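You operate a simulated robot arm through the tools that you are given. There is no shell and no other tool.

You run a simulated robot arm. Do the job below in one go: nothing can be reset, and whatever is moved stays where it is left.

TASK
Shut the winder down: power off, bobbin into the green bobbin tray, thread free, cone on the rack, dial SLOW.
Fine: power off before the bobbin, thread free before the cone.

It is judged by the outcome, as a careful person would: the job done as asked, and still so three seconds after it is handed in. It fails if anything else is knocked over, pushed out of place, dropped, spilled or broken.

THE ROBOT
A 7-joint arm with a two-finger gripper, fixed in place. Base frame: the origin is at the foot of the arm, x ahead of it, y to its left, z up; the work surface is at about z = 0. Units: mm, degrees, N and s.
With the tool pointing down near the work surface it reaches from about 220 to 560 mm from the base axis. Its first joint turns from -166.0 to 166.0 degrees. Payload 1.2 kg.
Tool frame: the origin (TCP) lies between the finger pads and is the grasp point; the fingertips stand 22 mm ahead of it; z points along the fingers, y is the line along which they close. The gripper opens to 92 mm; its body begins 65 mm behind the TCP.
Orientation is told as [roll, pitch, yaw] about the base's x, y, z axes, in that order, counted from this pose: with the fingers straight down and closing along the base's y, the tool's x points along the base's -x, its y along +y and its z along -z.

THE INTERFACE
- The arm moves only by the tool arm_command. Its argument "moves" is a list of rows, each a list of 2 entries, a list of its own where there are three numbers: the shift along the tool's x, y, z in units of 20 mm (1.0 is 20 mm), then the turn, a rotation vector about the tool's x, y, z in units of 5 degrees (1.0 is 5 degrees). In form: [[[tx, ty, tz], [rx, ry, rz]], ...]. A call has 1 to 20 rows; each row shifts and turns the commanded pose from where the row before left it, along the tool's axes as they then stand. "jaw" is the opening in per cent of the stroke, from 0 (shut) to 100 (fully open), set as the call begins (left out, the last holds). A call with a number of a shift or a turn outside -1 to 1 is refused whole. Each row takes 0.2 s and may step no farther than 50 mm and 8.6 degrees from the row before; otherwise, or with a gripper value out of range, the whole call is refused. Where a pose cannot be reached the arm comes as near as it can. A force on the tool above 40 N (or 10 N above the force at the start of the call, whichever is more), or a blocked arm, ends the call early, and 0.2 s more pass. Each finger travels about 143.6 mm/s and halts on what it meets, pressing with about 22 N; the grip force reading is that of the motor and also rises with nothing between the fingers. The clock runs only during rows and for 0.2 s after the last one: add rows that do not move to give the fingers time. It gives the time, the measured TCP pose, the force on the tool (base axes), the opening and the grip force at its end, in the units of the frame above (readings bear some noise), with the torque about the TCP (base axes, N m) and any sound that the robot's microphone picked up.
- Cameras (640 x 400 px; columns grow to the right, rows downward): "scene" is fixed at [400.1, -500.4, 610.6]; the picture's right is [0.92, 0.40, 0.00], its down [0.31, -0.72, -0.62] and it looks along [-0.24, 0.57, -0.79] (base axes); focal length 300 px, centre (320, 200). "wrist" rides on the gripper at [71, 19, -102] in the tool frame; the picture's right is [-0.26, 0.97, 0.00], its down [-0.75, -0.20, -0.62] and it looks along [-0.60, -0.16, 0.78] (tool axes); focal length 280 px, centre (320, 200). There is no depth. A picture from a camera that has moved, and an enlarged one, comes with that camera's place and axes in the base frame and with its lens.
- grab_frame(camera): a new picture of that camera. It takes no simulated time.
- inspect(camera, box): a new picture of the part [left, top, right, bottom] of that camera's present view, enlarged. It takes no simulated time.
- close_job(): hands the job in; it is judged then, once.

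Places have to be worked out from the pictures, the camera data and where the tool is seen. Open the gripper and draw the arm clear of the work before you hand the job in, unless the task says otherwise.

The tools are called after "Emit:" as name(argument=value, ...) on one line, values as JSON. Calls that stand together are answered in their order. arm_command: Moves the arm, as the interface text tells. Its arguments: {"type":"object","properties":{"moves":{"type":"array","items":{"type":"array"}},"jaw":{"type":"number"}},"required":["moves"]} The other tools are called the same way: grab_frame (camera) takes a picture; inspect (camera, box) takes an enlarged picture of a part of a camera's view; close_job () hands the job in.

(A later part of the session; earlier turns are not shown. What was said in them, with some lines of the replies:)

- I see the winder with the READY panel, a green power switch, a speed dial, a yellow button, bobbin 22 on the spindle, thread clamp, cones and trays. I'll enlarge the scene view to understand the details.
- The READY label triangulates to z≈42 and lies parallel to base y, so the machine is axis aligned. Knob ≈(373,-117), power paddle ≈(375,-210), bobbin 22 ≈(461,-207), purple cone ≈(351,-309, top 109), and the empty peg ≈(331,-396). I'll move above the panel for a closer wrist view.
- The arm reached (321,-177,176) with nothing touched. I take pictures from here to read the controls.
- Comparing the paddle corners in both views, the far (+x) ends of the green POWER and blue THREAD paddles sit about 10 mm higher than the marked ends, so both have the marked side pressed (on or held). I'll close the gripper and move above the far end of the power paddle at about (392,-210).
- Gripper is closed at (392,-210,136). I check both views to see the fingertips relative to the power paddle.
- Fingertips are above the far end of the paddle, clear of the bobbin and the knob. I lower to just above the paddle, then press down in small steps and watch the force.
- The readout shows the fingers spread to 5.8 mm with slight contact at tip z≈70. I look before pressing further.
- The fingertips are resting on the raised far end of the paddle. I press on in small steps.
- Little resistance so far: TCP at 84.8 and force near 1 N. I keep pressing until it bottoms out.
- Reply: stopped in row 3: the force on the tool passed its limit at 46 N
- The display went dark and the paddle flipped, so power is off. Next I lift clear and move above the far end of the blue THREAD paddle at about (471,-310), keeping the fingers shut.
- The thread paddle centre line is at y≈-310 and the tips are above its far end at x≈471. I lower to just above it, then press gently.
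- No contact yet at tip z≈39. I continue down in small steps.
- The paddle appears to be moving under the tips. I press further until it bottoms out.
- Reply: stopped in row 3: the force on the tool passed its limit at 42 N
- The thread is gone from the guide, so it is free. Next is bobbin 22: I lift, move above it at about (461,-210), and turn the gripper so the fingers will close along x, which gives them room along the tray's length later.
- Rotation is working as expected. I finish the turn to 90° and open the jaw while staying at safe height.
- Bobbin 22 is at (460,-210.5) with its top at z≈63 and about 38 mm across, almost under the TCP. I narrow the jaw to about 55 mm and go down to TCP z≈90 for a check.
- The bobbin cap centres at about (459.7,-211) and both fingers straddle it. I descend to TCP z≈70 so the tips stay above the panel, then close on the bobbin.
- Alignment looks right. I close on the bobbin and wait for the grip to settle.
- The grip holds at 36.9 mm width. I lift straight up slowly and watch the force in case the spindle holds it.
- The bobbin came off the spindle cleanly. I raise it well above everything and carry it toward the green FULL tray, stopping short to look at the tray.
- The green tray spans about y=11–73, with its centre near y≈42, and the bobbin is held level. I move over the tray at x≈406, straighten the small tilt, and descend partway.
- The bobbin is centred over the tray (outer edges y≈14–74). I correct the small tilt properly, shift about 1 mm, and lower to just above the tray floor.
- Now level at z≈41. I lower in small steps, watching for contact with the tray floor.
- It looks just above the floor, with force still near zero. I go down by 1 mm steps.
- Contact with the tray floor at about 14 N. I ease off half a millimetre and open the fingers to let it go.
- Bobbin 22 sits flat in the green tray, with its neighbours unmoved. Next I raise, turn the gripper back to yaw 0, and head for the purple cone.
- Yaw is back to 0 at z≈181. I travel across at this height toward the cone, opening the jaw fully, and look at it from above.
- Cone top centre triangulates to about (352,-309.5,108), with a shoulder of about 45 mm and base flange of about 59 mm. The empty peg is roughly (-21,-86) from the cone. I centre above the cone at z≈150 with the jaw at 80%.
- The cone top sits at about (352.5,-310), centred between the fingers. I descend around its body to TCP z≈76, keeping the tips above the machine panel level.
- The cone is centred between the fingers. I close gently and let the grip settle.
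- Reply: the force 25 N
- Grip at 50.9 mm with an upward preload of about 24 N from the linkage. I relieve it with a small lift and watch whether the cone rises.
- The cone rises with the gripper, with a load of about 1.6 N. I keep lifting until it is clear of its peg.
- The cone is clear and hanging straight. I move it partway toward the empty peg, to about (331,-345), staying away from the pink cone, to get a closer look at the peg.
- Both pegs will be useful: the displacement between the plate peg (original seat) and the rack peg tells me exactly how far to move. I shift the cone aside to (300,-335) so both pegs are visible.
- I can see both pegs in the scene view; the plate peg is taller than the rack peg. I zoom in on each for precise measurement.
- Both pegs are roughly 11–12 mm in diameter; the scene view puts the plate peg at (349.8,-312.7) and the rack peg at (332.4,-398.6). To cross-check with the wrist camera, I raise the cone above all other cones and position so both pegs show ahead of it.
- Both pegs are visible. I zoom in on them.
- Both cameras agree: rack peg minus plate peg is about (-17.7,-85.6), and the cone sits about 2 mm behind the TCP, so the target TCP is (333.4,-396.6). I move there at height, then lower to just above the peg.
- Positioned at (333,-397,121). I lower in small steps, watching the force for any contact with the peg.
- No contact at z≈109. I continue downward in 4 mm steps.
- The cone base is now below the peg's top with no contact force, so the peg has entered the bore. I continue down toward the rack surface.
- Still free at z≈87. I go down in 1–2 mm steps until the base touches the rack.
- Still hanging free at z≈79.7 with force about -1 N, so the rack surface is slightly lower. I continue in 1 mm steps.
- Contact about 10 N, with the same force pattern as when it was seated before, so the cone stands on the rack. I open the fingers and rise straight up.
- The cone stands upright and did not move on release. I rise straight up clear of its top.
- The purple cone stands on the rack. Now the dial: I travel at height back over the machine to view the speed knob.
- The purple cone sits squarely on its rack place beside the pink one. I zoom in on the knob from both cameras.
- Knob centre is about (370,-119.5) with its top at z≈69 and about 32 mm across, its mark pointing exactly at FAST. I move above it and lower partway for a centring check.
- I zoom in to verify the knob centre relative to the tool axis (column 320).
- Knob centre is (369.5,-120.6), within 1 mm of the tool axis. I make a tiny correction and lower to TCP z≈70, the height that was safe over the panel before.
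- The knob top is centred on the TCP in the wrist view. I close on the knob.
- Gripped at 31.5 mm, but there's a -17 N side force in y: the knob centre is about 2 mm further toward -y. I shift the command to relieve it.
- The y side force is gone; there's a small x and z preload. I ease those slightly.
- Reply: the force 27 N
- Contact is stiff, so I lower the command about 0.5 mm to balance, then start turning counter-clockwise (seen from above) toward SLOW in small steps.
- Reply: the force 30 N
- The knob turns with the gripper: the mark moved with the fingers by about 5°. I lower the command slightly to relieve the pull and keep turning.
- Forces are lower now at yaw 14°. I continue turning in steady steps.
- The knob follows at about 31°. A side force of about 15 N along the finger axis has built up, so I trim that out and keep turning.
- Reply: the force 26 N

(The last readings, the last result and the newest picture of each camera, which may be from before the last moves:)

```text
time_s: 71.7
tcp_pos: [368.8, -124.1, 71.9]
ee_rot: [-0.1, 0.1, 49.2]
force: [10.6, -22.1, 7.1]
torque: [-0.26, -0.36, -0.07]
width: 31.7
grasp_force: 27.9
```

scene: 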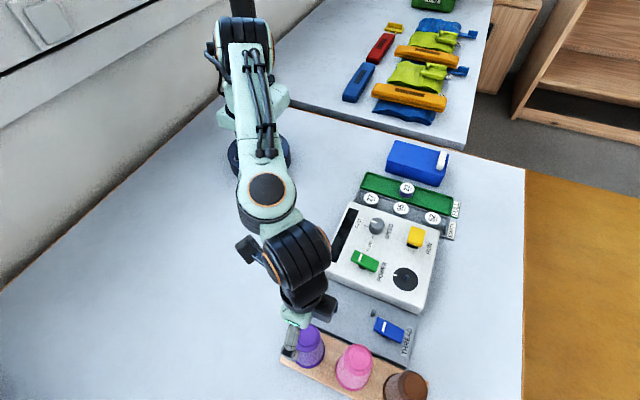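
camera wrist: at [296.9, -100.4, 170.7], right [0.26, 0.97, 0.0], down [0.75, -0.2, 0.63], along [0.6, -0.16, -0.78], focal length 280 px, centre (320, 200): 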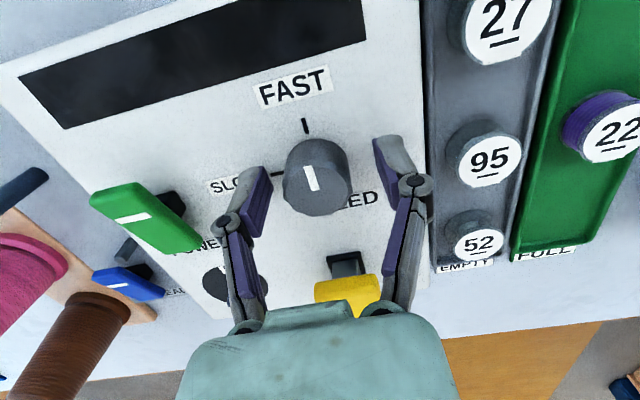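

Side force along the finger axis is up to -22 N, so I trim 2 mm that way and check before going on.

Emit:
arm_command(moves=[[[0.03, -0.1, 0.01], [0, 0, 0]], [[0, 0, 0], [0, 0, 0]]])

Emit:
inspect(camera="wrist", box=[230, 60, 410, 220])

```text
time_s: 72.2
tcp_pos: [368.9, -122.1, 68.7]
ee_rot: [0.1, 0.1, 49.2]
force: [-3.0, -9.4, 20.0]
torque: [-0.16, 0.03, -0.02]
width: 31.8
grasp_force: 27.8
```

```text
2.50 times, centred on (320, 140) of wrist
camera zoom: at [308.6, -165.0, 171.3], right [-0.56, 0.83, 0.0], down [0.65, 0.44, 0.62], along [0.52, 0.35, -0.78], focal length 701 px, centre (320, 350)
```

zoom: 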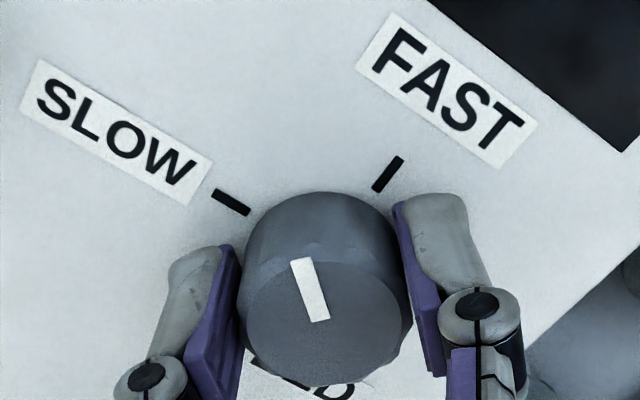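

The knob is halfway between FAST and SLOW and the side force is down. I continue turning.

Emit:
arm_command(moves=[[[0, -0.02, -0.02], [0, 0, 0]], [[0, 0, 0], [0, 0, -0.7]], [[0, 0, 0], [0, 0, -0.7]], [[0, -0.02, 0], [0, 0, -0.7]], [[0, 0, 0], [0, 0, -0.7]], [[0, 0, 0], [0, 0, -0.7]], [[0, 0, 0], [0, 0, 0]]])

```text
time_s: 73.8
tcp_pos: [370.9, -123.7, 69.1]
ee_rot: [0.1, 0.1, 66.8]
force: [-3.2, 2.4, -11.7]
torque: [-0.21, 0.11, 0.02]
width: 31.7
grasp_force: 28.2
```

Forces are small at yaw 67°. I turn the remaining part toward 88° and look.

Emit:
arm_command(moves=[[[0, 0, 0], [0, 0, -0.7]], [[0, 0, 0], [0, 0, -0.7]], [[0, 0, 0], [0, 0, -0.7]], [[0, 0, 0], [0, 0, -0.7]], [[0, 0, 0], [0, 0, -0.7]], [[0, 0, 0], [0, 0, -0.7]], [[0, 0, 0], [0, 0, 0]]])

Emit:
inspect(camera="wrist", box=[230, 60, 410, 220])

```text
time_s: 75.5
tcp_pos: [370.9, -125.1, 70.3]
ee_rot: [0.1, -0.1, 87.8]
force: [1.3, 14.0, -18.6]
torque: [0.39, -0.04, 0.0]
width: 31.5
grasp_force: 28.6
```

```text
2.50 times, centred on (320, 140) of wrist
camera zoom: at [348.9, -194.9, 171.9], right [-0.95, 0.3, 0.0], down [0.23, 0.74, 0.63], along [0.19, 0.6, -0.78], focal length 701 px, centre (320, 350)
```

zoom: 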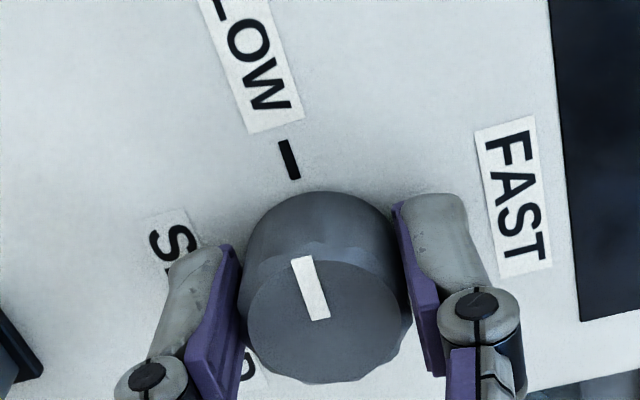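

The mark is almost on SLOW. I turn the last 2–3° while trimming the small side force, then check alignment.

Emit:
arm_command(moves=[[[-0.04, 0, 0.02], [0, 0, -0.25]], [[0, 0, 0], [0, 0, -0.25]], [[0, 0, 0], [0, 0, 0]], [[0, 0, 0], [0, 0, 0]]])

Emit:
inspect(camera="wrist", box=[250, 80, 390, 200])

```text
time_s: 76.5
tcp_pos: [370.4, -124.9, 70.6]
ee_rot: [-0.2, 0.0, 90.1]
force: [-4.2, 15.5, 16.8]
torque: [0.38, 0.04, -0.11]
width: 31.9
grasp_force: 27.7
```

```text
3.33 times, centred on (320, 140) of wrist
camera zoom: at [351.7, -195.7, 171.9], right [-0.97, 0.26, 0.0], down [0.2, 0.75, 0.62], along [0.16, 0.6, -0.78], focal length 935 px, centre (320, 400)
```

zoom: 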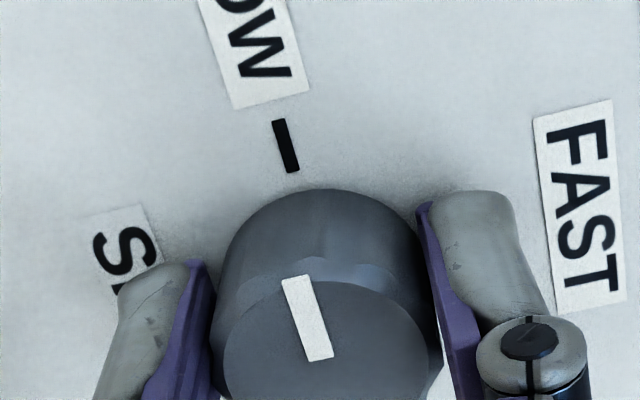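

The mark lines up with the SLOW tick just as it did with FAST before, at yaw 90.1°. I open the fingers and rise straight up.

Emit:
arm_command(jaw=55, moves=[[[0, 0, 0], [0, 0, 0]], [[0, 0, 0], [0, 0, 0]], [[0, 0, 0], [0, 0, 0]]])

Emit:
arm_command(moves=[[[0, 0, -0.7], [0, 0, 0]], [[0, 0, -1], [0, 0, 0]], [[0, 0, -1], [0, 0, 0]], [[0, 0, -1], [0, 0, 0]], [[0, 0, -1], [0, 0, 0]], [[0, 0, -1], [0, 0, 0]], [[0, 0, 0], [0, 0, 0]]])

Emit:
grab_frame(camera="wrist")

Emit:
inspect(camera="scene", box=[320, 195, 450, 300])

```text
time_s: 77.2
tcp_pos: [370.7, -123.9, 69.5]
ee_rot: [-0.1, 0.1, 90.2]
force: [0.2, 0.4, -0.9]
torque: [0.01, -0.03, 0.0]
width: 50.7
grasp_force: 0.0
```

```text
time_s: 78.8
tcp_pos: [370.9, -122.1, 184.1]
ee_rot: [0.0, 0.1, 90.1]
force: [0.1, -0.2, -0.4]
torque: [0.01, 0.0, -0.01]
width: 50.5
grasp_force: 0.2
```

```text
taken
camera wrist: at [351.0, -194.5, 285.3], right [-0.97, 0.26, 0.0], down [0.2, 0.75, 0.62], along [0.16, 0.6, -0.78], focal length 280 px, centre (320, 200)
```

wrist: 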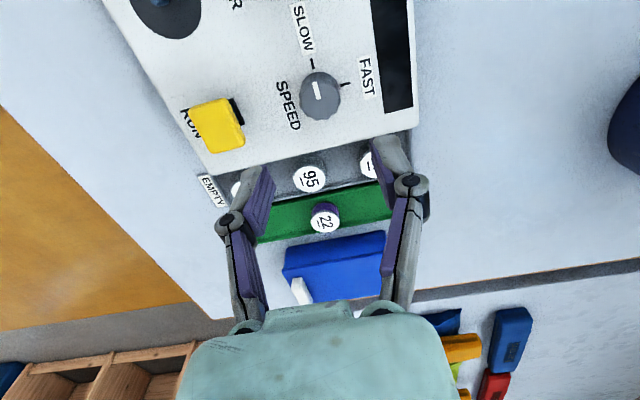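

```text
3.81 times, centred on (385, 248) of scene
camera zoom: at [400.1, -500.4, 610.6], right [0.92, 0.4, 0.0], down [0.31, -0.72, -0.62], along [-0.24, 0.57, -0.79], focal length 1142 px, centre (72, 19)
```

zoom: 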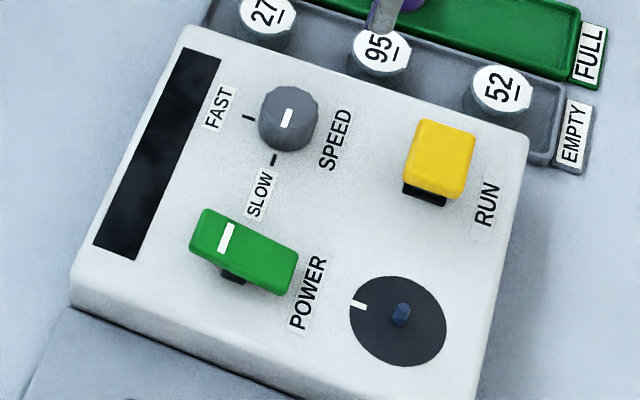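

The knob mark now points toward SLOW. I zoom in for a precise check of the mark and the rest.

Emit:
inspect(camera="scene", box=[355, 205, 400, 245])

Emit:
inspect(camera="wrist", box=[270, 30, 370, 130])

```text
10.00 times, centred on (378, 225) of scene
camera zoom: at [400.1, -500.4, 610.6], right [0.92, 0.4, 0.0], down [0.31, -0.72, -0.62], along [-0.24, 0.57, -0.79], focal length 2998 px, centre (-255, -50)
```

zoom: 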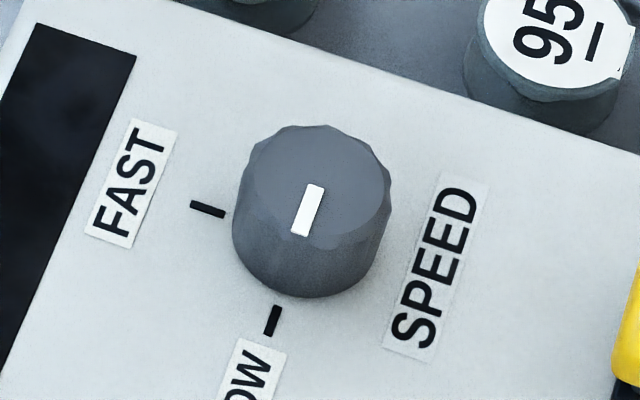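

```text
4.00 times, centred on (320, 80) of wrist
camera zoom: at [351.0, -194.5, 285.3], right [-0.97, 0.26, 0.0], down [0.2, 0.75, 0.62], along [0.16, 0.6, -0.78], focal length 1122 px, centre (320, 680)
```

zoom: 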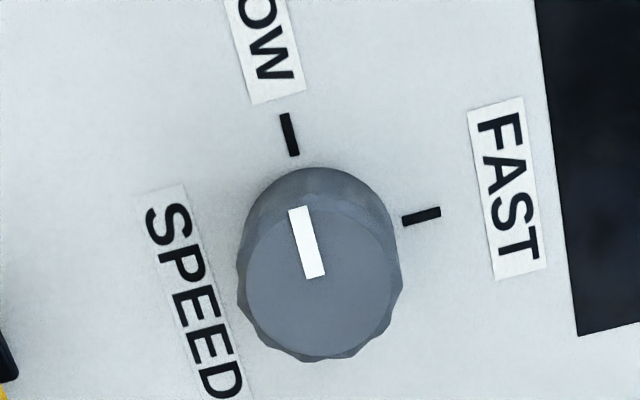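

The mark is parallel to the SLOW tick and aimed straight at it. I open the gripper fully and withdraw the arm upward and back, away from the work.

Emit:
arm_command(jaw=100, moves=[[[0, 0, -1], [0, 0, 0]], [[0, 0, -1], [0, 0, 0]], [[0, 0, -1], [0, 0, 0]], [[0, 0, -1], [0, 0, 0]], [[0, 0, -1], [0, 0, 0]], [[0, 1, -0.5], [0, 0, 0]], [[0, 1, -0.5], [0, 0, 0]], [[0, 1, 0], [0, 0, 0]], [[0, 1, 0], [0, 0, 0]], [[0, 1, 0], [0, 0, 0]], [[0, 1, 0], [0, 0, 0]], [[0, 1, 0], [0, 0, 0]], [[0, 0, 0], [0, 0, 0]], [[0, 0, 0], [0, 0, 0]]])

Emit:
grab_frame(camera="scene")

Emit:
inspect(camera="scene", box=[280, 150, 480, 400])

```text
time_s: 81.8
tcp_pos: [230.4, -125.0, 304.1]
ee_rot: [0.0, 0.1, 90.1]
force: [-0.1, -0.3, -0.4]
torque: [0.0, 0.0, 0.01]
width: 92.1
grasp_force: 0.0
```

```text
taken
```

scene: 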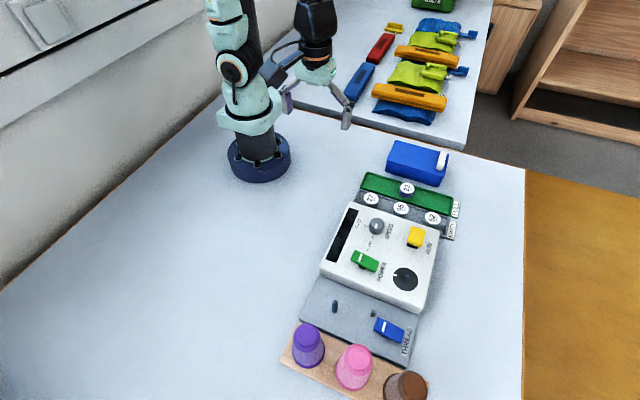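

```text
1.60 times, centred on (380, 275) of scene
camera zoom: at [400.1, -500.4, 610.6], right [0.92, 0.4, 0.0], down [0.31, -0.72, -0.62], along [-0.24, 0.57, -0.79], focal length 480 px, centre (224, 80)
```

zoom: 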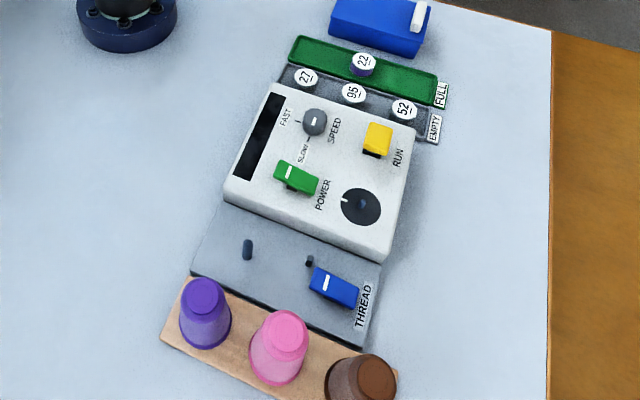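

Everything is in its final state: display dark (power off), bobbin 22 in the green FULL tray, thread free, purple cone on the rack peg, dial at SLOW. Nothing else has moved, and the arm is clear with the gripper open. I hand the job in.

Emit:
close_job()

```text
The job is handed in.
```

The winder is shut down and I've handed the job in. I don't have the judge's result yet.

- **Power:** off. I pressed the far end of the green paddle and the display went dark.
- **Thread:** free. I pressed the far end of the blue paddle and the thread came off the guide. I did this before taking the bobbin, which your ordering rule allows.
- **Bobbin:** number 22 is lying flat in the green FULL tray.
- **Cone:** the purple cone is standing on the empty rack peg, next to the pink one.
- **Dial:** SLOW. The mark lines up with the SLOW tick.

In the last pictures nothing else had been moved or knocked over. The gripper is open and the arm is drawn back clear of the work.
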